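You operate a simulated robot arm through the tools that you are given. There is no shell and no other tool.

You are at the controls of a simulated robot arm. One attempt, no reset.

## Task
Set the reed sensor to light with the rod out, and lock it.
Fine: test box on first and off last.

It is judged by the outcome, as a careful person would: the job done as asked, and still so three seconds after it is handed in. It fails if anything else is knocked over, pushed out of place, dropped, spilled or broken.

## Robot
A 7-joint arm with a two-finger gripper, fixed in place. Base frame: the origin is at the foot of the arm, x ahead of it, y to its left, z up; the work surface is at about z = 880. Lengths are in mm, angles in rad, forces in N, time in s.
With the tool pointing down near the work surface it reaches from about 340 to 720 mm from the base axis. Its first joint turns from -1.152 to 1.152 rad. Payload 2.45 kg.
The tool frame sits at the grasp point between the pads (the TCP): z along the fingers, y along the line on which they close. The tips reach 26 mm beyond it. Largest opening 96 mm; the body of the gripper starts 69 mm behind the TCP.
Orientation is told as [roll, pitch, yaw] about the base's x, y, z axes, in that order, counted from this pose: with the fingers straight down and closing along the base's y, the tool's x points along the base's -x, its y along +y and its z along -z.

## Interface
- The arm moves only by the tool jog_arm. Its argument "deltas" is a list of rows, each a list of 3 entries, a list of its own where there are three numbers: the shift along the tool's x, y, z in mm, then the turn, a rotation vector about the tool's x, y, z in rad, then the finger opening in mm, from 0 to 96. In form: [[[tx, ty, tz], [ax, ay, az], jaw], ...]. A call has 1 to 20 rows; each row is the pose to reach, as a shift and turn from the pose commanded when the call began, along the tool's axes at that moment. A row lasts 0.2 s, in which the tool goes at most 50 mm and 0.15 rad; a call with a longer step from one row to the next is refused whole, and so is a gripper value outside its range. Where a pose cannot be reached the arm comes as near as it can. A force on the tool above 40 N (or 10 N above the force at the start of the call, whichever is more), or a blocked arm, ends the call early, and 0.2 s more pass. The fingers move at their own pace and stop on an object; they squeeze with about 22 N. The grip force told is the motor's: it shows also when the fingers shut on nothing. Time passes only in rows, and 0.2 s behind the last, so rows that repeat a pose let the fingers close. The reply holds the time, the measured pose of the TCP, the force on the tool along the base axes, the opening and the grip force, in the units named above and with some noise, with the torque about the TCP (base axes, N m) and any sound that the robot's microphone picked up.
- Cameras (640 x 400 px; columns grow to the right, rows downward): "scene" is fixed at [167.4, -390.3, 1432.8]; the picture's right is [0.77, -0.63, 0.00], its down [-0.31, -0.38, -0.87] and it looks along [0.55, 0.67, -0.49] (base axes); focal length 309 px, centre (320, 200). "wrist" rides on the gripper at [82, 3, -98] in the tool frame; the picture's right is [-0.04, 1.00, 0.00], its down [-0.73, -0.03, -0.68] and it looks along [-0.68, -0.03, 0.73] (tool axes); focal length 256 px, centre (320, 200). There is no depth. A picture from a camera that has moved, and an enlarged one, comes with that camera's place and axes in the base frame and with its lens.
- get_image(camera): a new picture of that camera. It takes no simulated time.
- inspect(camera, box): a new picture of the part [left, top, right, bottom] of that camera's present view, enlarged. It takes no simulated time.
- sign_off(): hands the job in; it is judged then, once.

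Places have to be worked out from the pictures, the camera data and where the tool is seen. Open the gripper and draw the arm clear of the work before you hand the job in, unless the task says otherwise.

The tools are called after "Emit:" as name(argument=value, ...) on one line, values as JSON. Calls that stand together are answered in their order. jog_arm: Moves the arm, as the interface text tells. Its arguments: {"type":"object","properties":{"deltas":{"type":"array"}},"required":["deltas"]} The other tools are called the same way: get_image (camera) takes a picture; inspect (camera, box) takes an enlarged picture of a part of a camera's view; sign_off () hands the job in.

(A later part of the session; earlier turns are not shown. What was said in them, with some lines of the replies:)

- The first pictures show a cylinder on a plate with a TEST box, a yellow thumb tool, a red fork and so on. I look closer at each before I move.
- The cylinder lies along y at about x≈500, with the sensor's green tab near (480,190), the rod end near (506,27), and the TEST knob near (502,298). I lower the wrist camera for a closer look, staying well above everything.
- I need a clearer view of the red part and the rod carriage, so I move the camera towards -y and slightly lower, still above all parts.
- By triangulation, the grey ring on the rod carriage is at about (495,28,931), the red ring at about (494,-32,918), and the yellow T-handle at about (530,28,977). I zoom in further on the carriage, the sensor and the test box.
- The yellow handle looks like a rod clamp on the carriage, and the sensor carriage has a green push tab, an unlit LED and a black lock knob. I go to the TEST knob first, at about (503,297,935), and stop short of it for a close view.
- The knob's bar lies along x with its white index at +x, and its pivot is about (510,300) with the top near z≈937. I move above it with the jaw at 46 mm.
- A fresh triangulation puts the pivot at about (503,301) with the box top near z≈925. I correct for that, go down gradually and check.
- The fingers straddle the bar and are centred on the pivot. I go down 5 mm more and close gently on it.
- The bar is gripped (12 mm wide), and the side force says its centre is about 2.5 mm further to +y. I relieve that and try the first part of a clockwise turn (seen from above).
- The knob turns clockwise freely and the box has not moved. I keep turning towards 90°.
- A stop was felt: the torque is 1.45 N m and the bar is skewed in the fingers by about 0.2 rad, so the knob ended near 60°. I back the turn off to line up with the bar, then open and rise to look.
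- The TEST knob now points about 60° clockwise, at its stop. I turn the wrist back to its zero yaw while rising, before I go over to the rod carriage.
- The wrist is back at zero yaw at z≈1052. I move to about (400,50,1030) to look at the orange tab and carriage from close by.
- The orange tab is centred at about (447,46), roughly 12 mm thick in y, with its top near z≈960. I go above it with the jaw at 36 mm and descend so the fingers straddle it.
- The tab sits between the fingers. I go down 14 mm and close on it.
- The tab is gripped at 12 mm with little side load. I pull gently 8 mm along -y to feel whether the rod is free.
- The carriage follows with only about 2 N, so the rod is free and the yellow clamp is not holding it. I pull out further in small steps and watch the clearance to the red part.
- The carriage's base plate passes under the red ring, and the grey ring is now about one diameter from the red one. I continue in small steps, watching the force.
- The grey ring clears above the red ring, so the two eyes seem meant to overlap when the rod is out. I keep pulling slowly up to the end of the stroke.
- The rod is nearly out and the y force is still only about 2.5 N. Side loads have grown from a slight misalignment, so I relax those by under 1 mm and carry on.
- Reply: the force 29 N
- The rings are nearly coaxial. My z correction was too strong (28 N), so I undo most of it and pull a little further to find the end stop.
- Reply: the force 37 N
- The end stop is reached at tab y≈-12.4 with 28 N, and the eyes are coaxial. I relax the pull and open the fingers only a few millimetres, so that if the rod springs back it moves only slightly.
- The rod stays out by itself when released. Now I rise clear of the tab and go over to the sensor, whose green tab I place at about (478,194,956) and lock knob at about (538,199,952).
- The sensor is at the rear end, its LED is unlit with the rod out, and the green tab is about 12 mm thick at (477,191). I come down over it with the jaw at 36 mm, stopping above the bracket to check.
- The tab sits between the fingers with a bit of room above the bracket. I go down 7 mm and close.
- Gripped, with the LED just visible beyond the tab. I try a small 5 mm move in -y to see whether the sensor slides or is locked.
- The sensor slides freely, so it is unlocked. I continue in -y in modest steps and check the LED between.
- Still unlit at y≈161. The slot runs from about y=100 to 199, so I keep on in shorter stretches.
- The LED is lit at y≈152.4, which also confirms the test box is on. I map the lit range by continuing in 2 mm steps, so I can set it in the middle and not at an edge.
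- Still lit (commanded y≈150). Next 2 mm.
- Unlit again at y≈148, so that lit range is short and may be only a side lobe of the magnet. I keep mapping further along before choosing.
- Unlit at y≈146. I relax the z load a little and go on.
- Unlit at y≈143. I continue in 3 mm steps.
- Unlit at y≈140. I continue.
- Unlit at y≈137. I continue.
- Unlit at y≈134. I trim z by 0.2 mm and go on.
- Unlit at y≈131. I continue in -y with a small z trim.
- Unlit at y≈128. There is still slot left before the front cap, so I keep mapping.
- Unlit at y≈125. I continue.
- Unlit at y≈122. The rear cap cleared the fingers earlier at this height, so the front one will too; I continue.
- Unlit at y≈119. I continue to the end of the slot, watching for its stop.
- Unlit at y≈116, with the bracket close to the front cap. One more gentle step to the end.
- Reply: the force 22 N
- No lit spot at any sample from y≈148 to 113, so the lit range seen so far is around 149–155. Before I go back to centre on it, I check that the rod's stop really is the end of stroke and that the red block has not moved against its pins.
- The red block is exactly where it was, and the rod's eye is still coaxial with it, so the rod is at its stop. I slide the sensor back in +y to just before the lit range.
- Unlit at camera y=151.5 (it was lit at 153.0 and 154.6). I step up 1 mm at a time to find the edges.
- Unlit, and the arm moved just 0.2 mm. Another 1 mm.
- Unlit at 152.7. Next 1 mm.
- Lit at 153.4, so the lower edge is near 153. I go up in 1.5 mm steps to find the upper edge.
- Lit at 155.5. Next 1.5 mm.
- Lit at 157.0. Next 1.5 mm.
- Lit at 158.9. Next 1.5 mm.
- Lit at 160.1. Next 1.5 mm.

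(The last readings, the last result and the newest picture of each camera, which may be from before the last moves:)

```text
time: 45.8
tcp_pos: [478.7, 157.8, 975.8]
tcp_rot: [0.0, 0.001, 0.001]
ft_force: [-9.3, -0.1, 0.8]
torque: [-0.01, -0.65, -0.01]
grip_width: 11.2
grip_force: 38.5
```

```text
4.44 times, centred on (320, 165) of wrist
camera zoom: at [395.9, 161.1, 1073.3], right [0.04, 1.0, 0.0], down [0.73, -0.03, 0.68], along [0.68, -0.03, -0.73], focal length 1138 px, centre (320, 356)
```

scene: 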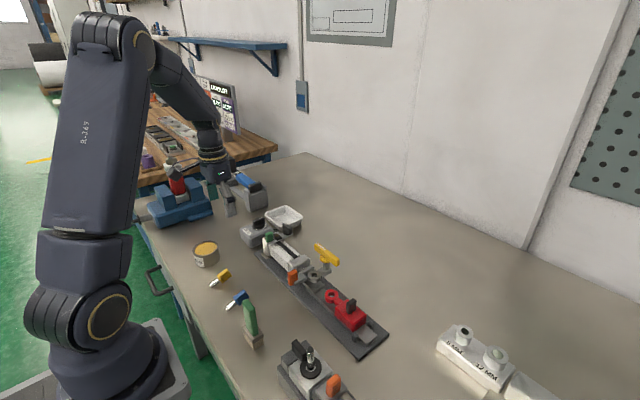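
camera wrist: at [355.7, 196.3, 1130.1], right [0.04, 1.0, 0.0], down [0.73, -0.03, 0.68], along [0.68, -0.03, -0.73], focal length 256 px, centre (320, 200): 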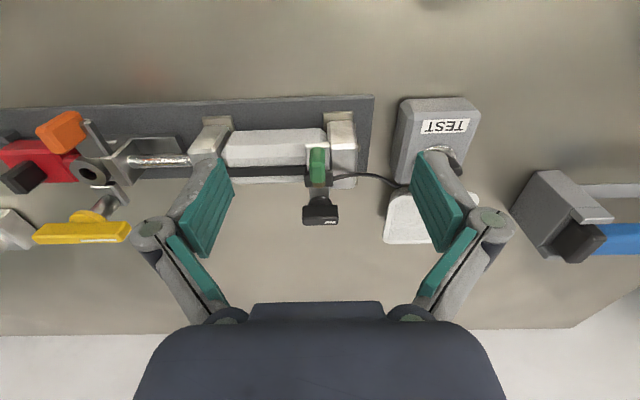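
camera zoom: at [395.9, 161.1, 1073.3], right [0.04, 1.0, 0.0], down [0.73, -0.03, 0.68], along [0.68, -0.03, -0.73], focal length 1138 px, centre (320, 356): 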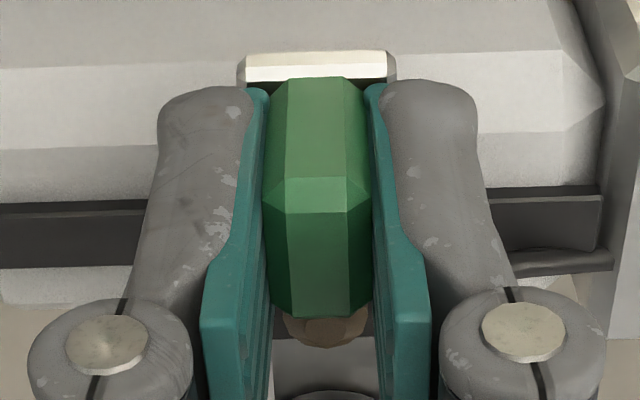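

The lit range is about 153.0 to 160.6 (camera y), centre ≈156.8. To be sure there is not a second, larger lit range, I also sample the stretch up to the start position in 4 mm steps.

Emit:
jog_arm(deltas=[[[0, 2, 0], [0, 0, 0], 5], [[0, 4, 0], [0, 0, 0], 5]])

Emit:
inspect(camera="wrist", box=[260, 120, 380, 210])

```text
time: 46.4
tcp_pos: [477.2, 163.7, 974.8]
tcp_rot: [0.0, 0.003, 0.001]
ft_force: [-7.2, -1.1, 0.0]
torque: [-0.01, 0.35, -0.08]
grip_width: 11.6
grip_force: 38.5
```

```text
4.44 times, centred on (320, 165) of wrist
camera zoom: at [395.9, 165.5, 1073.3], right [0.04, 1.0, 0.0], down [0.73, -0.03, 0.68], along [0.68, -0.03, -0.73], focal length 1138 px, centre (320, 356)
```

zoom: 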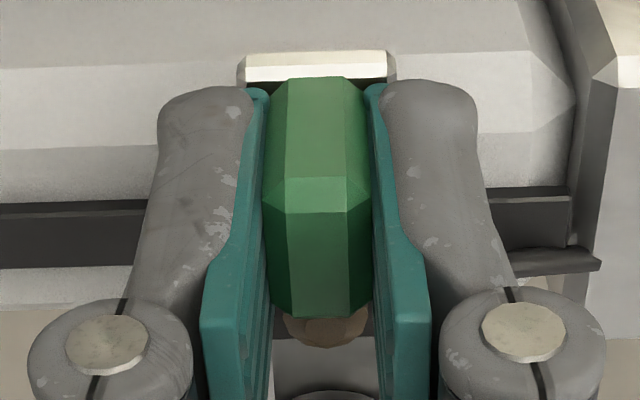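

Unlit at 165.5. Next sample.

Emit:
jog_arm(deltas=[[[0, 2, 0], [0, 0, 0], 5], [[0, 4, 0], [0, 0, 0], 5]])

Emit:
inspect(camera="wrist", box=[260, 120, 380, 210])

```text
time: 47.0
tcp_pos: [477.9, 166.3, 975.5]
tcp_rot: [0.002, 0.001, 0.002]
ft_force: [-7.3, -0.3, -3.1]
torque: [-0.02, 0.25, -0.04]
grip_width: 11.4
grip_force: 38.5
```

```text
4.44 times, centred on (320, 165) of wrist
camera zoom: at [395.9, 169.0, 1073.3], right [0.04, 1.0, 0.0], down [0.73, -0.03, 0.68], along [0.68, -0.03, -0.73], focal length 1138 px, centre (320, 356)
```

zoom: 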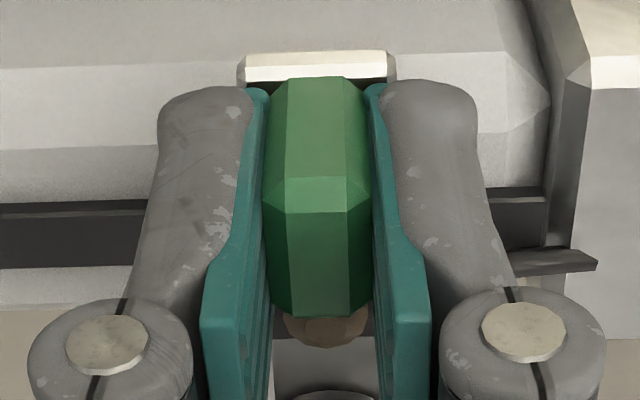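

Unlit at 169. Next sample.

Emit:
jog_arm(deltas=[[[0, 2, 0], [0, 0, 0], 5], [[0, 4, 0], [0, 0, 0], 5]])

Emit:
inspect(camera="wrist", box=[260, 120, 380, 210])

```text
time: 47.6
tcp_pos: [477.5, 170.4, 974.8]
tcp_rot: [0.0, 0.003, 0.002]
ft_force: [-9.7, -0.5, -2.7]
torque: [-0.02, 0.17, -0.08]
grip_width: 11.5
grip_force: 38.1
```

```text
4.44 times, centred on (320, 165) of wrist
camera zoom: at [396.0, 173.5, 1073.4], right [0.04, 1.0, 0.0], down [0.73, -0.03, 0.68], along [0.68, -0.03, -0.74], focal length 1138 px, centre (320, 356)
```

zoom: 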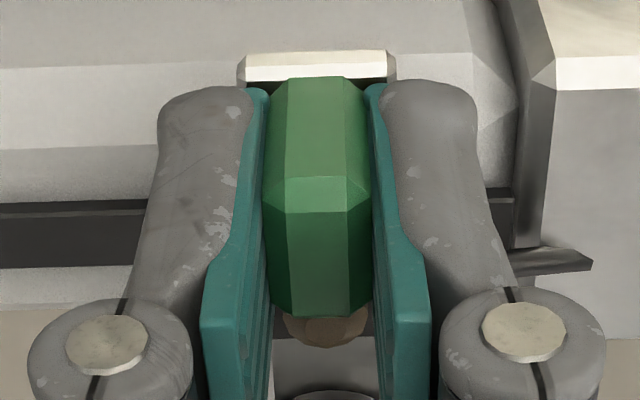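

Unlit at 173.5. Two more samples to close the gap to 187, which was unlit.

Emit:
jog_arm(deltas=[[[0.3, 2, 0], [0, 0, 0], 5], [[0.3, 4.5, 0], [0, 0, 0], 5]])

Emit:
inspect(camera="wrist", box=[260, 120, 380, 210])

```text
time: 48.2
tcp_pos: [478.0, 175.7, 975.3]
tcp_rot: [-0.001, 0.0, 0.002]
ft_force: [-0.2, -1.2, -10.8]
torque: [-0.06, 0.55, -0.05]
grip_width: 11.5
grip_force: 38.5
```

```text
4.44 times, centred on (320, 165) of wrist
camera zoom: at [395.7, 177.9, 1073.2], right [0.04, 1.0, 0.0], down [0.73, -0.03, 0.68], along [0.68, -0.03, -0.73], focal length 1138 px, centre (320, 356)
```

zoom: 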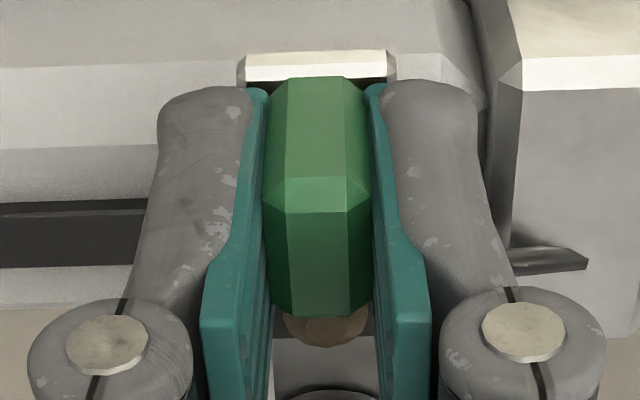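

Unlit at 177.9. One last sample at about 182.

Emit:
jog_arm(deltas=[[[0, 2, 0], [0, 0, 0], 5], [[0, 4.5, 0], [0, 0, 0], 5]])

Emit:
inspect(camera="wrist", box=[260, 120, 380, 210])

```text
time: 48.8
tcp_pos: [478.1, 179.4, 975.2]
tcp_rot: [-0.002, -0.002, 0.001]
ft_force: [-0.3, -0.7, -8.0]
torque: [-0.01, 0.22, 0.03]
grip_width: 11.4
grip_force: 38.3
```

```text
4.44 times, centred on (320, 165) of wrist
camera zoom: at [395.7, 182.5, 1073.2], right [0.04, 1.0, 0.0], down [0.73, -0.03, 0.68], along [0.68, -0.03, -0.73], focal length 1138 px, centre (320, 356)
```

zoom: 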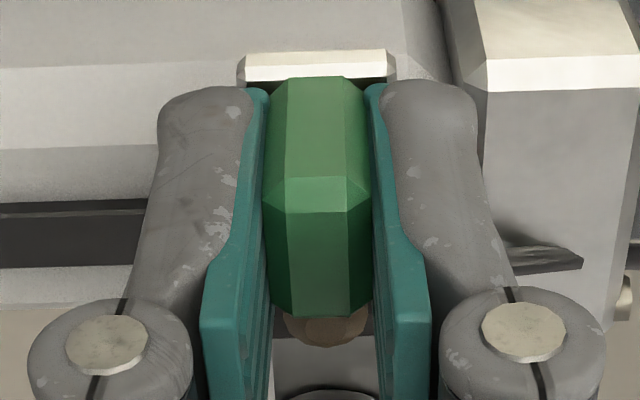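

There is only the one lit range. I slide back to its middle, camera y≈156.8, which is 25.7 mm in -y.

Emit:
jog_arm(deltas=[[[0, -5, 0], [0, 0, 0], 5], [[0, -10, 0], [0, 0, 0], 5], [[0, -15, 0], [0, 0, 0], 5], [[0, -20, 0], [0, 0, 0], 5], [[0, -24, 0], [0, 0, 0], 5], [[0, -25.7, 0], [0, 0, 0], 5], [[0, -25.7, 0], [0, 0, 0], 5]])

Emit:
inspect(camera="wrist", box=[260, 120, 380, 210])

```text
time: 50.4
tcp_pos: [478.3, 153.6, 975.0]
tcp_rot: [-0.001, 0.0, 0.001]
ft_force: [-7.7, 0.2, 18.2]
torque: [0.03, -0.14, -0.04]
grip_width: 11.4
grip_force: 38.5
```

```text
4.44 times, centred on (320, 165) of wrist
camera zoom: at [395.8, 155.8, 1073.2], right [0.04, 1.0, 0.0], down [0.73, -0.03, 0.68], along [0.68, -0.03, -0.73], focal length 1138 px, centre (320, 356)
```

zoom: 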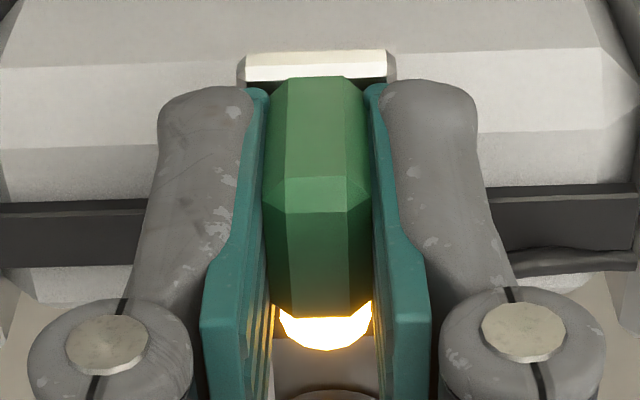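

Lit at 155.8. I nudge 1 mm in +y to the centre, relax the z load, and release the tab, opening evenly.

Emit:
jog_arm(deltas=[[[-0.2, 1, -0.2], [0, 0, 0], 5], [[-0.2, 1.2, -0.2], [0, 0, 0], 5], [[-0.2, 1.2, -0.2], [0, 0, 0], 36], [[-0.2, 1.2, -0.2], [0, 0, 0], 36], [[-0.2, 1.2, -20], [0, 0, 0], 40], [[-0.2, 1.2, -50], [0, 0, 0], 60], [[10, 1.2, -80], [0, 0, 0], 96]])

Emit:
get_image(camera="wrist")

Emit:
inspect(camera="wrist", box=[240, 120, 410, 240])

Emit:
inspect(camera="scene", box=[230, 190, 350, 290])

```text
time: 52.0
tcp_pos: [468.9, 154.8, 1055.5]
tcp_rot: [0.001, -0.001, 0.002]
ft_force: [-0.7, 0.1, 0.6]
torque: [-0.03, 0.02, -0.02]
grip_width: 90.8
grip_force: 0.1
```

```text
taken
camera wrist: at [386.3, 157.8, 1154.2], right [0.04, 1.0, 0.0], down [0.73, -0.03, 0.68], along [0.68, -0.03, -0.73], focal length 256 px, centre (320, 200)
```

wrist: 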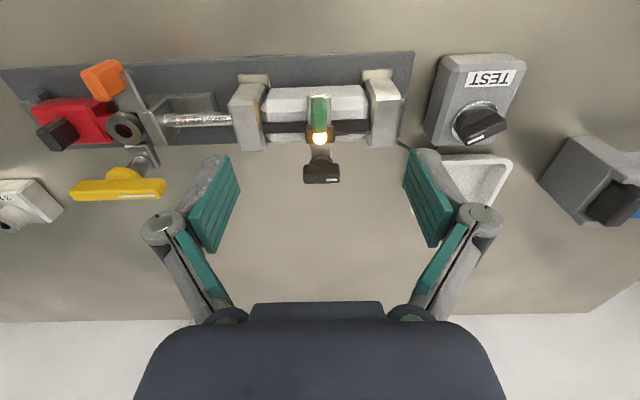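

```text
3.33 times, centred on (325, 180) of wrist
camera zoom: at [386.3, 157.8, 1154.2], right [0.04, 1.0, 0.0], down [0.73, -0.03, 0.68], along [0.68, -0.03, -0.73], focal length 853 px, centre (303, 267)
```

zoom: 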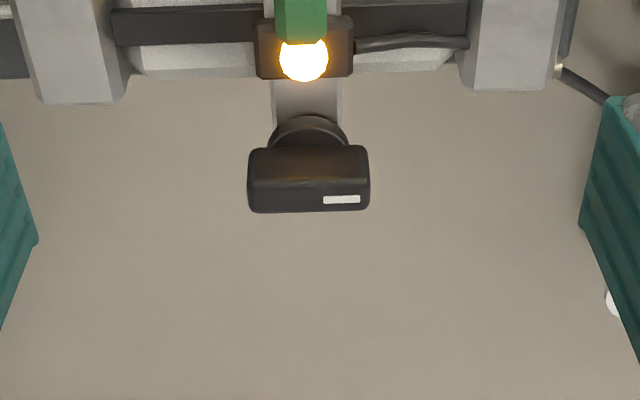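

```text
4.00 times, centred on (290, 240) of scene
camera zoom: at [167.4, -390.3, 1432.8], right [0.77, -0.63, 0.0], down [-0.31, -0.38, -0.87], along [0.55, 0.67, -0.49], focal length 1236 px, centre (440, 40)
```

zoom: 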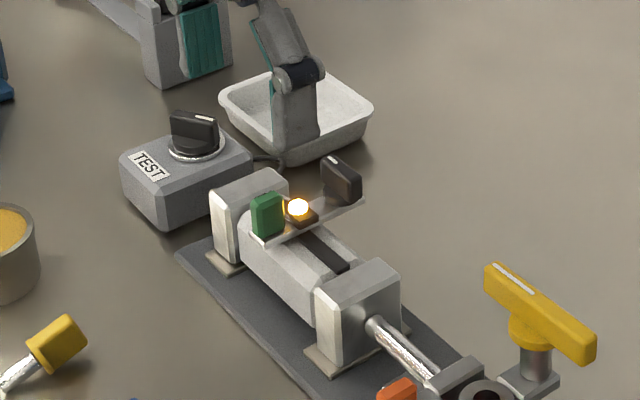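

The LED stays lit with the sensor released. The lock knob's bar lies along y at about (531,153,960), so I need to close along x: I turn the wrist by +90° yaw while moving above it.

Emit:
jog_arm(deltas=[[[-10, 0, 0], [0, 0, -0.14], 80], [[-20, 0, 0], [0, 0, -0.28], 60], [[-30, -1, 0], [0, 0, -0.42], 40], [[-40, -1, 0], [0, 0, -0.56], 32], [[-50, -2, 0], [0, 0, -0.7], 32], [[-62, -2, 0], [0, 0, -0.84], 32], [[-62, -2, 0], [0, 0, -0.98], 32], [[-62, -2, 0], [0, 0, -1.12], 32], [[-62, -2, 0], [0, 0, -1.26], 32], [[-62, -2, 0], [0, 0, -1.4], 32], [[-62, -2, 0], [0, 0, -1.5], 32], [[-62, -2, 20], [0, 0, -1.571], 32]])

Emit:
get_image(camera="wrist")

Emit:
inspect(camera="wrist", box=[250, 100, 390, 210])

Emit:
inspect(camera="scene", box=[230, 170, 350, 270])

```text
time: 54.6
tcp_pos: [531.9, 152.6, 1037.3]
tcp_rot: [-0.001, 0.002, 1.575]
ft_force: [-0.3, -0.3, 0.4]
torque: [-0.02, -0.01, 0.03]
grip_width: 31.8
grip_force: 0.1
```

```text
taken
camera wrist: at [527.3, 70.9, 1133.7], right [-1.0, 0.04, 0.0], down [0.03, 0.73, 0.68], along [0.02, 0.68, -0.73], focal length 256 px, centre (320, 200)
```

wrist: 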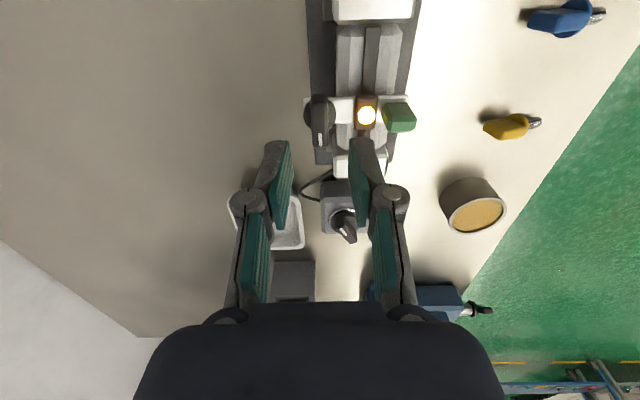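

```text
3.64 times, centred on (320, 155) of wrist
camera zoom: at [527.3, 70.9, 1133.7], right [-1.0, 0.04, 0.0], down [0.03, 0.73, 0.68], along [0.02, 0.68, -0.73], focal length 931 px, centre (320, 364)
```

zoom: 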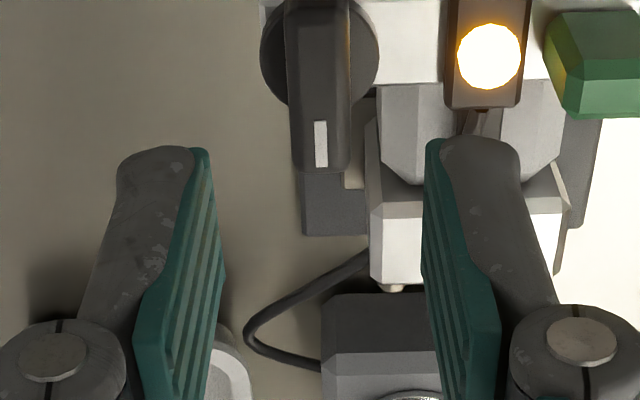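

```text
4.00 times, centred on (290, 220) of scene
camera zoom: at [167.4, -390.3, 1432.8], right [0.77, -0.63, 0.0], down [-0.31, -0.38, -0.87], along [0.55, 0.67, -0.49], focal length 1236 px, centre (440, 120)
```

zoom: 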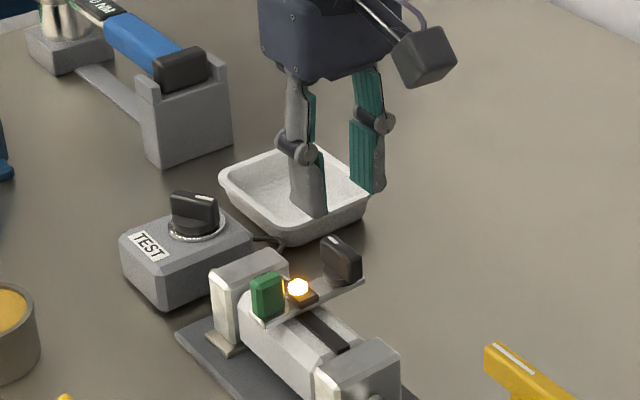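

The knob's pivot is at about (529,153) and the sensor body ends at x≈502, so I use a 26 mm opening for clearance. I centre and descend to just above working height.

Emit:
jog_arm(deltas=[[[0, 1, 15], [0, 0, 0], 26], [[0, 1, 30], [0, 0, 0], 26], [[0, 1, 42], [0, 0, 0], 26], [[0, 1, 48], [0, 0, 0], 26]])

Emit:
get_image(camera="wrist")

Emit:
inspect(camera="wrist", box=[250, 90, 410, 210])

Emit:
inspect(camera="scene", box=[260, 200, 330, 260])

```text
time: 55.6
tcp_pos: [529.4, 152.9, 987.4]
tcp_rot: [-0.001, -0.001, 1.571]
ft_force: [0.0, 0.3, 0.7]
torque: [0.03, -0.02, 0.02]
grip_width: 26.0
grip_force: 0.0
```

```text
taken
camera wrist: at [526.1, 71.6, 1085.4], right [-1.0, 0.04, 0.0], down [0.03, 0.73, 0.68], along [0.03, 0.68, -0.73], focal length 256 px, centre (320, 200)
```

wrist: 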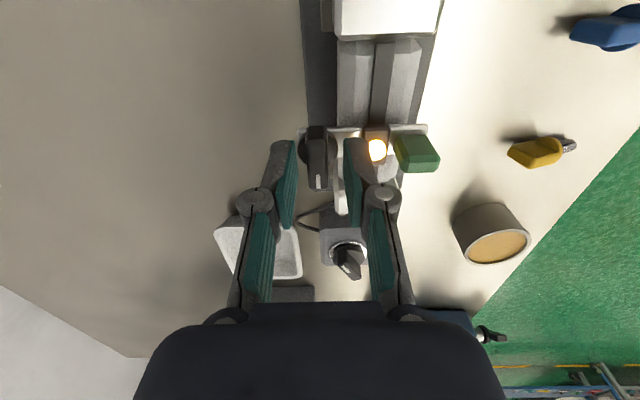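

```text
3.33 times, centred on (330, 150) of wrist
camera zoom: at [526.1, 71.6, 1085.4], right [-1.0, 0.04, 0.0], down [0.03, 0.73, 0.68], along [0.03, 0.68, -0.73], focal length 853 px, centre (287, 367)
```

zoom: 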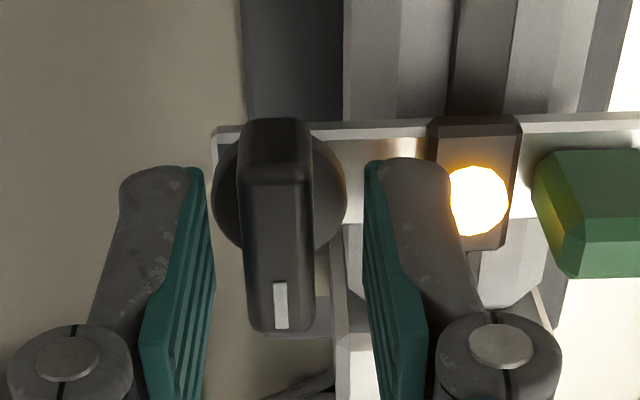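

```text
6.67 times, centred on (295, 230) of scene
camera zoom: at [167.4, -390.3, 1432.8], right [0.77, -0.63, 0.0], down [-0.31, -0.38, -0.87], along [0.55, 0.67, -0.49], focal length 2060 px, centre (487, 0)
```

zoom: 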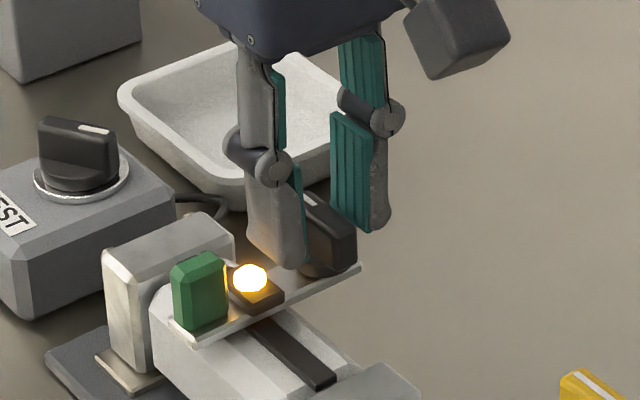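

The fingers straddle the bar, with the inner finger just clear of the sensor body. I go down 8 mm and close.

Emit:
jog_arm(deltas=[[[0, 0, 4], [0, 0, 0], 26], [[0, 0, 8], [0, 0, 0], 26], [[0, 0, 8], [0, 0, 0], 16], [[0, 0, 8], [0, 0, 0], 5], [[0, 0, 8], [0, 0, 0], 5]])

Emit:
inspect(camera="wrist", box=[250, 90, 410, 210])

```text
time: 56.8
tcp_pos: [531.3, 152.8, 980.5]
tcp_rot: [-0.006, -0.002, 1.573]
ft_force: [7.2, 0.9, 17.2]
torque: [0.21, -0.14, -0.01]
grip_width: 11.6
grip_force: 30.7
```

```text
3.33 times, centred on (330, 150) of wrist
camera zoom: at [526.7, 71.3, 1078.4], right [-1.0, 0.04, -0.01], down [0.02, 0.73, 0.68], along [0.03, 0.68, -0.73], focal length 853 px, centre (287, 367)
```

zoom: 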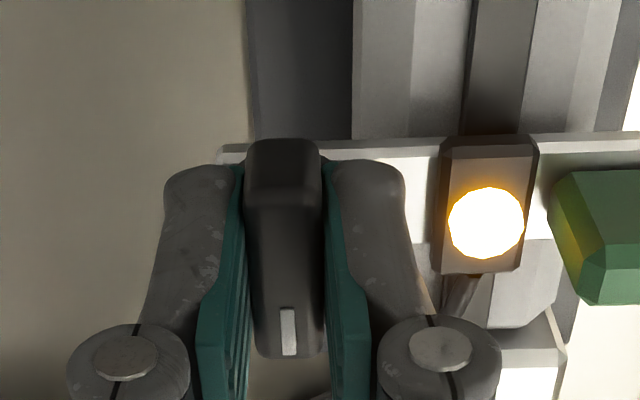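

Gripped; the tips touch the knob's base disc (17 N up), so I lift 1 mm and relieve the x load. Then I try the first part of a clockwise turn and watch the LED and torque.

Emit:
jog_arm(deltas=[[[0, -0.6, -1], [0, 0, 0], 5], [[0, -0.6, -1.2], [0, 0, 0.1], 5], [[0, -0.6, -1.2], [0, 0, 0.2], 5], [[0, -0.6, -1.2], [0, 0, 0.3], 5]])

Emit:
inspect(camera="wrist", box=[250, 90, 410, 210])

```text
time: 57.8
tcp_pos: [531.2, 153.5, 982.0]
tcp_rot: [-0.003, -0.001, 1.27]
ft_force: [20.8, -0.5, -4.2]
torque: [-0.03, -0.41, -0.02]
grip_width: 11.7
grip_force: 38.7
```

```text
3.33 times, centred on (330, 150) of wrist
camera zoom: at [502.8, 75.5, 1078.5], right [-0.94, 0.33, 0.0], down [0.24, 0.69, 0.68], along [0.23, 0.64, -0.73], focal length 853 px, centre (287, 367)
```

zoom: 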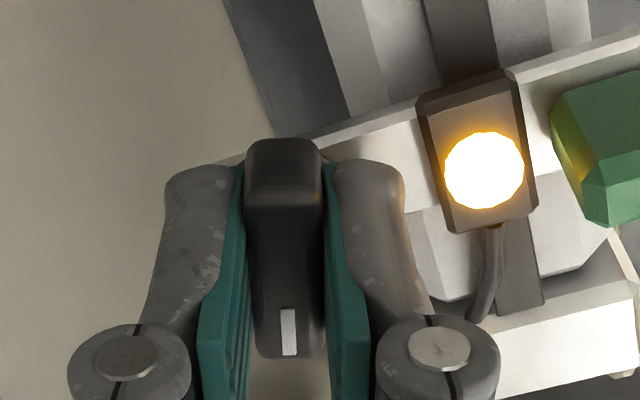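

It turns clockwise freely with the LED still lit. I shift 1 mm in +x to take off the side load and keep turning.

Emit:
jog_arm(deltas=[[[-0.3, -0.95, 0], [0, 0, 0.1], 5], [[-0.3, -0.95, 0], [0, 0, 0.22], 5], [[-0.3, -0.95, 0], [0, 0, 0.34], 5], [[-0.3, -0.95, 0], [0, 0, 0.46], 5]])

Emit:
inspect(camera="wrist", box=[250, 90, 410, 210])

```text
time: 58.8
tcp_pos: [530.9, 154.9, 980.7]
tcp_rot: [0.0, 0.001, 0.81]
ft_force: [13.7, -0.4, -4.3]
torque: [0.23, -0.52, 0.0]
grip_width: 11.2
grip_force: 38.2
```

```text
3.33 times, centred on (330, 150) of wrist
camera zoom: at [471.6, 96.5, 1078.5], right [-0.7, 0.72, 0.0], down [0.53, 0.51, 0.68], along [0.49, 0.47, -0.73], focal length 853 px, centre (287, 367)
```

zoom: 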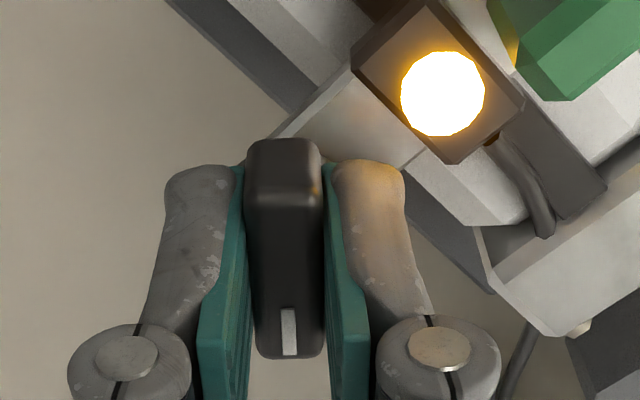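

About 0.76 rad turned, with the LED lit and no resistance yet. I continue with small steps, looking for the stop.

Emit:
jog_arm(deltas=[[[-0.35, -0.35, 0], [0, 0, 0.1], 5], [[-0.35, -0.35, 0], [0, 0, 0.2], 5], [[-0.35, -0.35, 0], [0, 0, 0.3], 5]])

Emit:
inspect(camera="wrist", box=[250, 90, 410, 210])

```text
time: 59.6
tcp_pos: [529.8, 154.2, 980.9]
tcp_rot: [0.001, 0.0, 0.512]
ft_force: [6.8, 0.2, 1.5]
torque: [0.15, -0.38, 0.0]
grip_width: 11.2
grip_force: 38.5
```

```text
3.33 times, centred on (330, 150) of wrist
camera zoom: at [457.3, 116.0, 1078.6], right [-0.45, 0.89, 0.0], down [0.65, 0.33, 0.68], along [0.6, 0.31, -0.73], focal length 853 px, centre (287, 367)
```

zoom: 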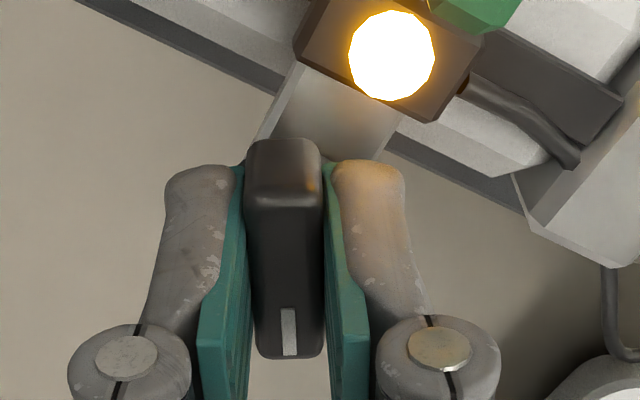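

Now 1.06 rad turned and still free. I continue towards 90° and beyond until a stop.

Emit:
jog_arm(deltas=[[[-0.2, -0.1, 0], [0, 0, 0.1], 5], [[-0.2, -0.1, 0], [0, 0, 0.2], 5], [[-0.2, -0.1, 0], [0, 0, 0.3], 5], [[-0.2, -0.1, 0], [0, 0, 0.4], 5]])

Emit:
inspect(camera="wrist", box=[250, 90, 410, 210])

```text
time: 60.6
tcp_pos: [530.0, 153.1, 981.5]
tcp_rot: [0.002, 0.002, 0.11]
ft_force: [3.1, 0.2, 0.1]
torque: [-0.01, 0.39, -0.01]
grip_width: 11.7
grip_force: 38.4
```

```text
3.33 times, centred on (330, 150) of wrist
camera zoom: at [448.8, 147.2, 1078.7], right [-0.07, 1.0, 0.0], down [0.73, 0.05, 0.68], along [0.68, 0.05, -0.74], focal length 853 px, centre (287, 367)
```

zoom: 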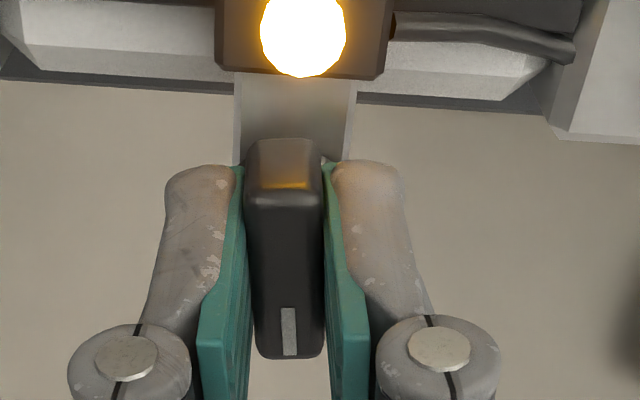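

1.46 rad turned, no resistance yet, LED lit. I turn on past 90° in small steps.

Emit:
jog_arm(deltas=[[[0, 0, 0], [0, 0, 0.08], 5], [[0, 0, 0], [0, 0, 0.16], 5], [[0, 0, 0], [0, 0, 0.24], 5]])

Emit:
inspect(camera="wrist", box=[250, 90, 410, 210])

```text
time: 61.4
tcp_pos: [530.2, 153.7, 981.8]
tcp_rot: [0.0, 0.0, -0.126]
ft_force: [-2.1, -0.2, 4.3]
torque: [-0.03, 0.04, 1.16]
grip_width: 13.1
grip_force: 39.5
```

```text
3.33 times, centred on (330, 150) of wrist
camera zoom: at [449.5, 166.6, 1078.6], right [0.17, 0.99, 0.0], down [0.72, -0.12, 0.68], along [0.67, -0.11, -0.73], focal length 853 px, centre (287, 367)
```

zoom: 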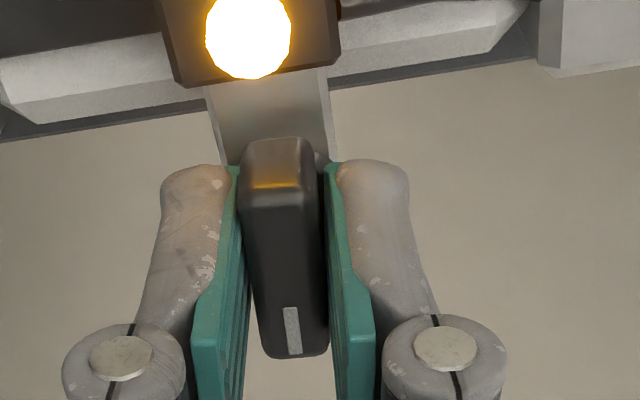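

A firm stop at about 90° (1.16 N m), with the LED still lit. I back off the twist and check the lock with a gentle 1.2 mm push in y.

Emit:
jog_arm(deltas=[[[0, 0, 0], [0, 0, -0.08], 5], [[0, 0, 0], [0, 0, -0.08], 5], [[0, 0.6, 0], [0, 0, -0.08], 5], [[0, 1.2, 0], [0, 0, -0.08], 5]])

```text
time: 62.4
tcp_pos: [532.4, 154.5, 980.2]
tcp_rot: [0.0, 0.0, -0.048]
ft_force: [-6.2, -1.6, 5.2]
torque: [-0.06, -0.33, 0.31]
grip_width: 11.2
grip_force: 39.0
```

The force is only -1.6 N, which doesn't yet show a locked sensor. I look at the picture to see whether it moved.

Emit:
inspect(camera="wrist", box=[250, 90, 410, 210])

Emit:
inspect(camera="scene", box=[260, 200, 330, 260])

```text
3.33 times, centred on (330, 150) of wrist
camera zoom: at [449.2, 161.4, 1078.6], right [0.09, 1.0, 0.0], down [0.73, -0.06, 0.68], along [0.68, -0.06, -0.73], focal length 853 px, centre (287, 367)
```

zoom: 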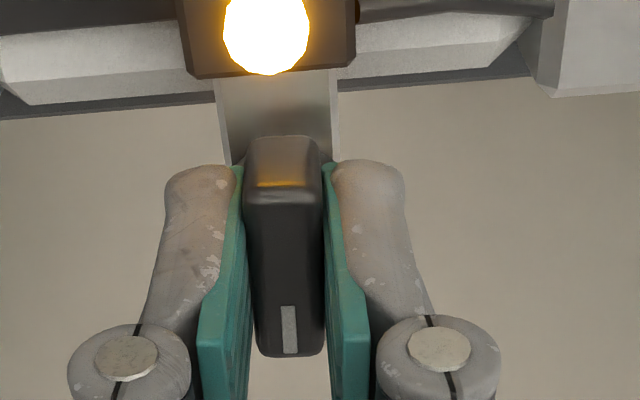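

```text
6.67 times, centred on (295, 230) of scene
camera zoom: at [167.1, -390.4, 1432.9], right [0.77, -0.63, 0.0], down [-0.31, -0.38, -0.87], along [0.55, 0.67, -0.49], focal length 2060 px, centre (487, 0)
```

zoom: 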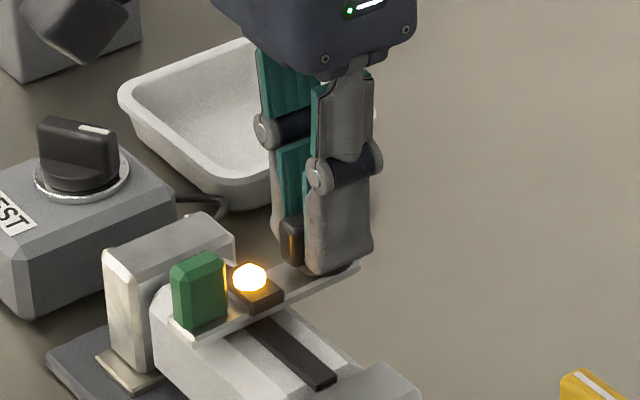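

The sensor looks unmoved in the scene view, and the push may have been taken up by slack. I push 2 mm more to get a clearer force reading.

Emit:
jog_arm(deltas=[[[0, 1, 0], [0, 0, 0], 5], [[0, 2, 0], [0, 0, 0], 5]])

Emit:
inspect(camera="scene", box=[260, 200, 330, 260])

```text
time: 63.0
tcp_pos: [530.2, 155.5, 980.0]
tcp_rot: [-0.001, 0.001, -0.049]
ft_force: [-8.5, -7.6, 4.9]
torque: [-0.16, -0.29, 0.41]
grip_width: 11.7
grip_force: 38.3
```

```text
6.67 times, centred on (295, 230) of scene
camera zoom: at [167.1, -390.6, 1432.8], right [0.77, -0.63, 0.0], down [-0.31, -0.38, -0.87], along [0.55, 0.67, -0.49], focal length 2060 px, centre (487, 0)
```

zoom: 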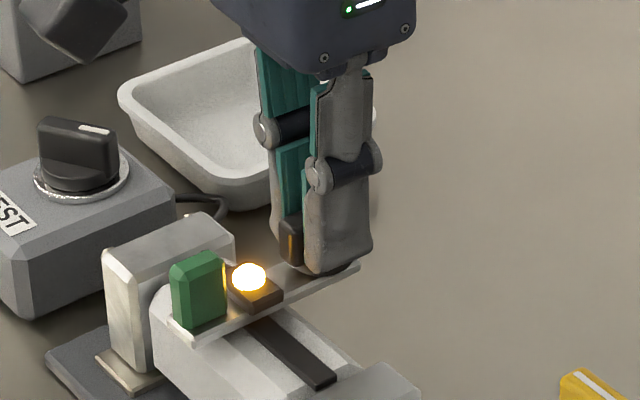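

The force rose to -7.6 N without visible movement, while the free sensor slid under 2 N, so it is locked. I relax the push, open, and rise.

Emit:
jog_arm(deltas=[[[-0.4, -1.5, 0], [0, 0, 0], 5], [[-0.4, -2.8, 0], [0, 0, 0], 5], [[-0.4, -2.8, 0], [0, 0, 0], 26], [[-0.4, -2.8, 0], [0, 0, 0], 26], [[-0.4, -2.8, -20], [0, 0, 0], 30], [[-0.4, -2.8, -50], [0, 0, 0], 46], [[-0.4, -2.8, -75], [0, 0, 0.048], 46]])

Emit:
get_image(camera="wrist")

Emit:
inspect(camera="scene", box=[230, 190, 390, 330])

```text
time: 64.6
tcp_pos: [531.8, 154.9, 1057.0]
tcp_rot: [0.0, 0.0, -0.097]
ft_force: [0.2, 0.1, 0.3]
torque: [-0.01, -0.01, -0.01]
grip_width: 45.9
grip_force: 0.0
```

```text
taken
camera wrist: at [449.5, 165.1, 1154.3], right [0.14, 0.99, 0.0], down [0.73, -0.1, 0.68], along [0.67, -0.09, -0.73], focal length 256 px, centre (320, 200)
```

wrist: 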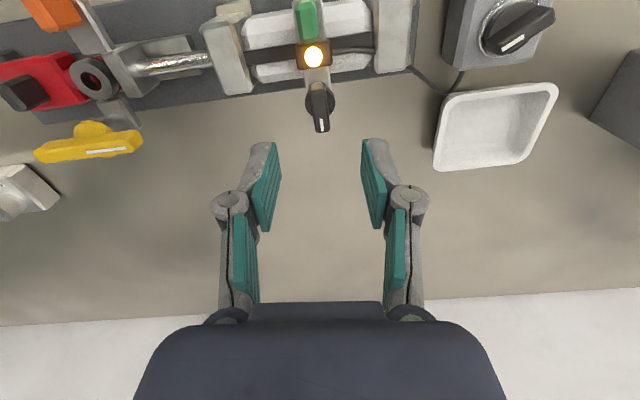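

```text
2.86 times, centred on (310, 260) of scene
camera zoom: at [167.4, -390.3, 1432.8], right [0.77, -0.63, 0.0], down [-0.31, -0.38, -0.87], along [0.55, 0.67, -0.49], focal length 883 px, centre (349, 29)
```

zoom: 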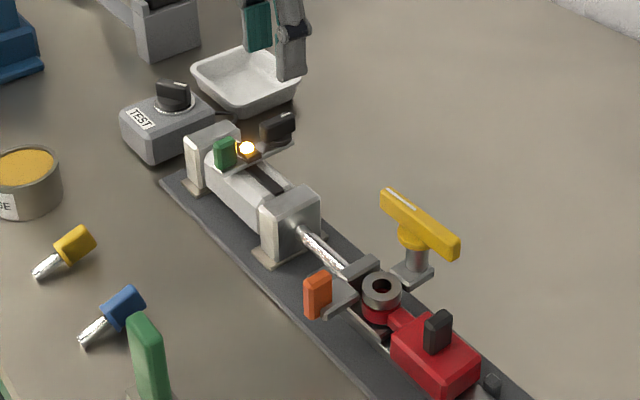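

The sensor is locked with the LED lit and the rod still out. Now the test box goes off last: I move above its knob at (503,303), turning the wrist to the bar's present angle (yaw about -1.06).

Emit:
jog_arm(deltas=[[[10, 35, 0], [0, 0, 0.13], 46], [[20, 70, 0], [0, 0, 0.26], 46], [[30, 105, 0], [0, 0, 0.39], 46], [[41.8, 145.7, 0], [0, 0, 0.52], 46], [[41.8, 145.7, 0], [0, 0, 0.65], 46], [[41.8, 145.7, 0], [0, 0, 0.78], 46], [[41.8, 145.7, 20], [0, 0, 0.9], 46], [[41.8, 145.7, 50], [0, 0, 0.963], 46]])

Emit:
get_image(camera="wrist")

Emit:
inspect(camera="wrist", box=[250, 70, 410, 190])

```text
time: 66.4
tcp_pos: [504.6, 303.9, 1006.2]
tcp_rot: [0.0, -0.001, -1.059]
ft_force: [0.2, 0.8, 0.2]
torque: [0.03, -0.02, -0.01]
grip_width: 45.9
grip_force: 0.0
```

```text
taken
camera wrist: at [466.6, 375.6, 1103.0], right [0.89, 0.45, 0.0], down [0.33, -0.65, 0.68], along [0.31, -0.61, -0.73], focal length 256 px, centre (320, 200)
```

wrist: 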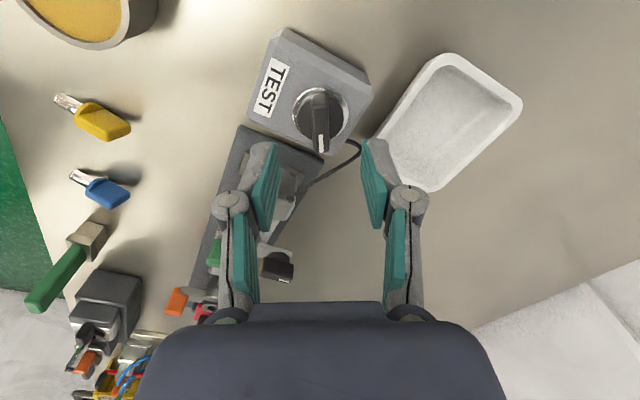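

```text
3.33 times, centred on (330, 130) of wrist
camera zoom: at [466.6, 375.6, 1103.0], right [0.89, 0.45, 0.0], down [0.33, -0.65, 0.68], along [0.31, -0.61, -0.73], focal length 853 px, centre (287, 433)
```

zoom: 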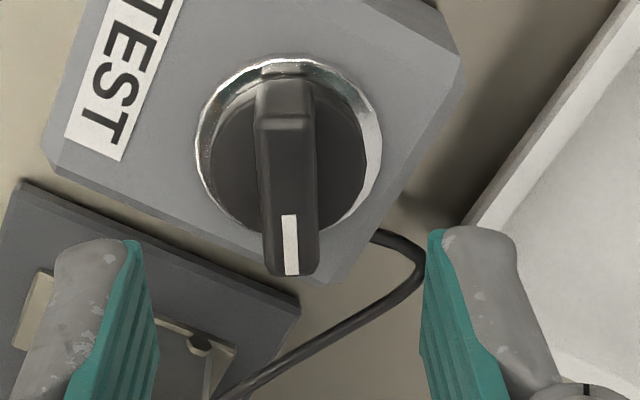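

The bar is aligned with the fingers. I go down to z≈957 and grip as before.

Emit:
jog_arm(deltas=[[[0, 0, 20], [0, 0, 0], 46], [[0, 0, 38], [0, 0, 0], 46], [[0, 0, 48.5], [0, 0, 0], 46], [[0, 0, 48.5], [0, 0, 0], 26], [[0, 0, 48.5], [0, 0, 0], 8], [[0, 0, 48.5], [0, 0, 0], 5], [[0, 0, 48.5], [0, 0, 0], 5]])

Emit:
inspect(camera="scene", box=[220, 180, 320, 260])

```text
time: 68.0
tcp_pos: [504.5, 303.5, 956.9]
tcp_rot: [0.003, 0.0, -1.057]
ft_force: [15.3, 8.2, -7.1]
torque: [0.35, -0.32, 0.4]
grip_width: 12.1
grip_force: 38.4
```

```text
5.00 times, centred on (270, 220) of scene
camera zoom: at [168.0, -390.0, 1432.9], right [0.77, -0.63, 0.0], down [-0.31, -0.38, -0.87], along [0.55, 0.67, -0.49], focal length 1545 px, centre (570, 100)
```

zoom: 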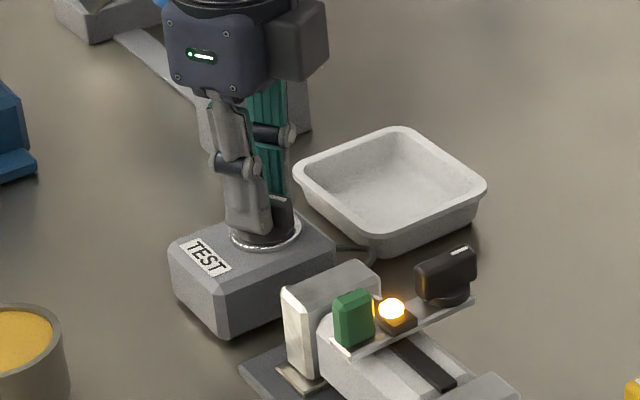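

Gripped, the LED in view is still lit. I shift about 1.8 mm along the closing line to relieve the side load, then turn back counter-clockwise.

Emit:
jog_arm(deltas=[[[0, 1.8, 0], [0, 0, 0], 5], [[0, 1.8, 0], [0, 0, -0.13], 5], [[0, 1.8, 0], [0, 0, -0.26], 5], [[0, 1.8, 0], [0, 0, -0.39], 5], [[0, 1.8, 0], [0, 0, -0.52], 5]])

Emit:
inspect(camera="scene", box=[220, 180, 320, 260])

```text
time: 69.2
tcp_pos: [503.5, 303.0, 956.7]
tcp_rot: [-0.005, 0.002, -0.537]
ft_force: [-8.7, -0.9, 4.2]
torque: [-0.64, -0.71, 0.01]
grip_width: 11.7
grip_force: 38.9
```

```text
5.00 times, centred on (270, 220) of scene
camera zoom: at [167.1, -390.4, 1432.9], right [0.77, -0.63, 0.0], down [-0.31, -0.38, -0.87], along [0.55, 0.67, -0.49], focal length 1545 px, centre (570, 100)
```

zoom: 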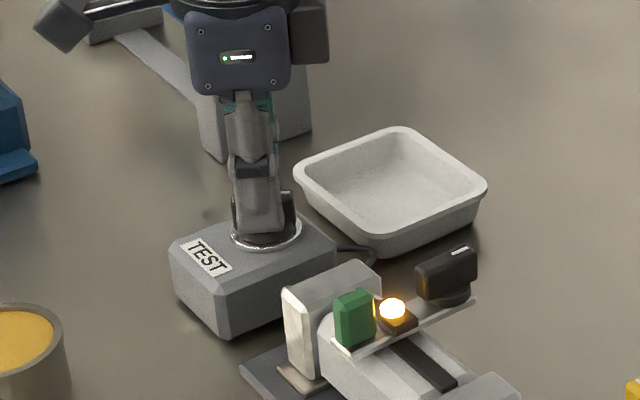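

Half way back, LED still lit. I relax the side load and turn on to the off stop.

Emit:
jog_arm(deltas=[[[0.6, -0.4, 0], [0, 0, -0.12], 5], [[0.6, -0.4, 0], [0, 0, -0.24], 5], [[0.6, -0.4, 0], [0, 0, -0.36], 5], [[0.6, -0.4, 0], [0, 0, -0.48], 5], [[0.6, -0.4, 0], [0, 0, -0.56], 5], [[0.6, -0.4, 0], [0, 0, -0.62], 5]])

Emit:
inspect(camera="scene", box=[220, 180, 320, 260])

Emit:
get_image(camera="wrist")

```text
time: 70.6
tcp_pos: [504.4, 303.3, 956.0]
tcp_rot: [-0.002, 0.004, 0.079]
ft_force: [-12.3, -8.4, 0.0]
torque: [-0.17, 0.95, -1.09]
grip_width: 13.2
grip_force: 40.0
```

```text
5.00 times, centred on (270, 220) of scene
camera zoom: at [167.1, -390.5, 1432.8], right [0.77, -0.63, 0.0], down [-0.31, -0.38, -0.87], along [0.55, 0.67, -0.49], focal length 1545 px, centre (570, 100)
```

zoom: 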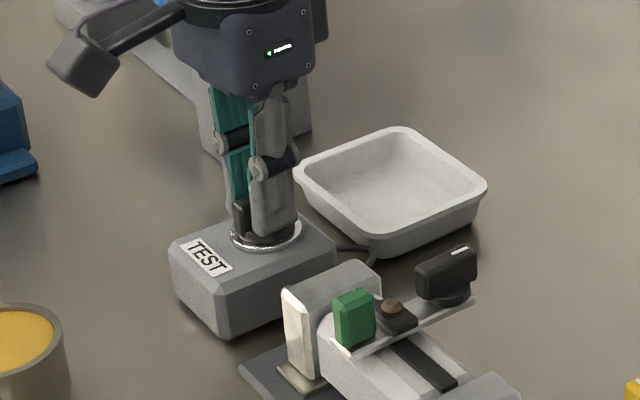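

```text
taken
camera wrist: at [422.2, 299.0, 1054.7], right [-0.04, 1.0, 0.0], down [0.74, 0.03, 0.68], along [0.68, 0.03, -0.74], focal length 256 px, centre (320, 200)
```

wrist: 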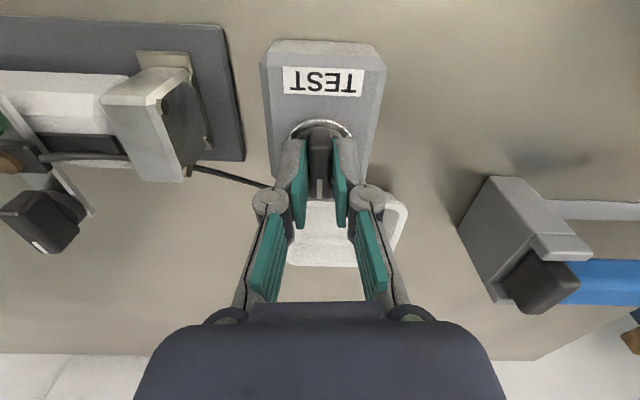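

The LED went out and the knob met its off stop (-1.09 N m), with the box and the sensor where they were. I back off the twist, open and rise clear.

Emit:
jog_arm(deltas=[[[0.5, -0.6, 0], [0, 0, 0.08], 5], [[0.5, -0.6, 0], [0, 0, 0.08], 20], [[0.5, -0.6, 0], [0, 0, 0.08], 46], [[0.5, -0.6, 0], [0, 0, 0.08], 46], [[0.5, -0.6, -25], [0, 0, 0.08], 46], [[0.5, -0.6, -70], [0, 0, 0.08], 70], [[20, -0.6, -110], [0, 0, 0.08], 96], [[60, -0.6, -130], [0, 0, 0.08], 96], [[100, -20, -150], [0, 0, 0.08], 96], [[130, -50, -170], [0, 0, 0.08], 96]])

Emit:
get_image(camera="scene")

Emit:
get_image(camera="wrist")

Emit:
inspect(camera="scene", box=[230, 190, 390, 360])

```text
time: 72.8
tcp_pos: [378.5, 243.3, 1130.5]
tcp_rot: [-0.001, 0.001, 0.002]
ft_force: [-1.4, 0.1, 1.7]
torque: [0.04, -0.02, 0.03]
grip_width: 96.2
grip_force: 0.1
```

```text
taken
```

scene: 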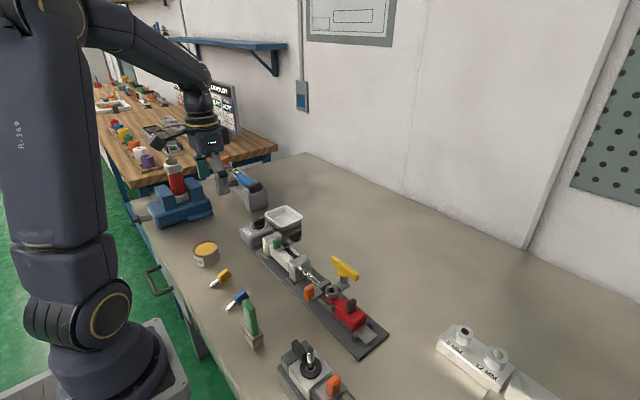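

```text
taken
camera wrist: at [295.5, 246.5, 1227.7], right [0.04, 1.0, 0.0], down [0.73, -0.03, 0.68], along [0.68, -0.03, -0.73], focal length 256 px, centre (320, 200)
```

wrist: 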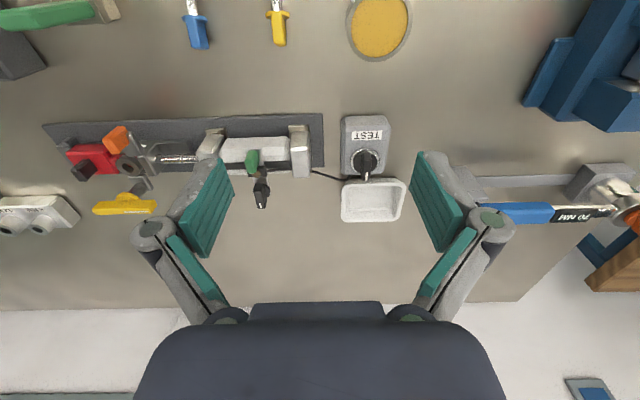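

```text
2.35 times, centred on (310, 275) of scene
camera zoom: at [167.4, -390.3, 1432.8], right [0.77, -0.63, 0.0], down [-0.31, -0.38, -0.87], along [0.55, 0.67, -0.49], focal length 727 px, centre (344, 24)
```

zoom: 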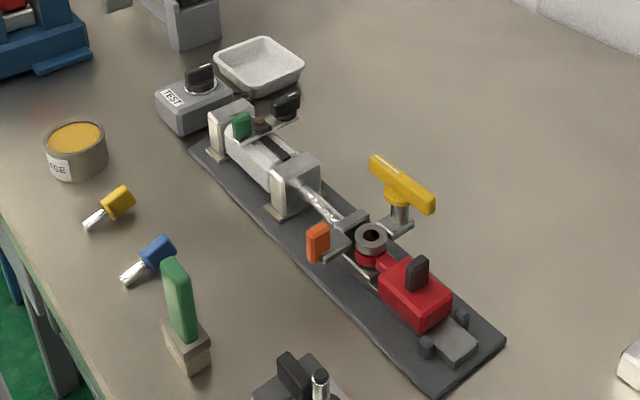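

Final check: the sensor is locked in the middle of its lit range and the rod is still out. The test box is back at off, nothing else has moved, and the gripper is open and clear, so I hand the job in.

Emit:
sign_off()

```text
The job is handed in.
```

The reed sensor is set to light with the rod out, and it is locked. I've handed the job in.

- **Test box:** I switched it on first and off last. The LED was lit until I turned the knob back to off, then it went out.
- **Rod:** I pulled it out by the orange tab until it stopped, and it stayed there when released. I left it out. I took that stop as the end of the stroke: the red block didn't move, but I didn't check separately that the block wasn't what stopped it.
- **Sensor:** I checked its whole travel in steps and found one lit stretch, about 7.6 mm long. I set it near the middle.
- **Lock:** I turned the black knob clockwise to its stop at about 90°. A push of about 8 N afterwards did not visibly move the sensor, whereas unlocked it slid with under 2 N.

I didn't touch the yellow handle or the red block, and nothing else looked out of place in the last pictures. The gripper is open and clear of the work.
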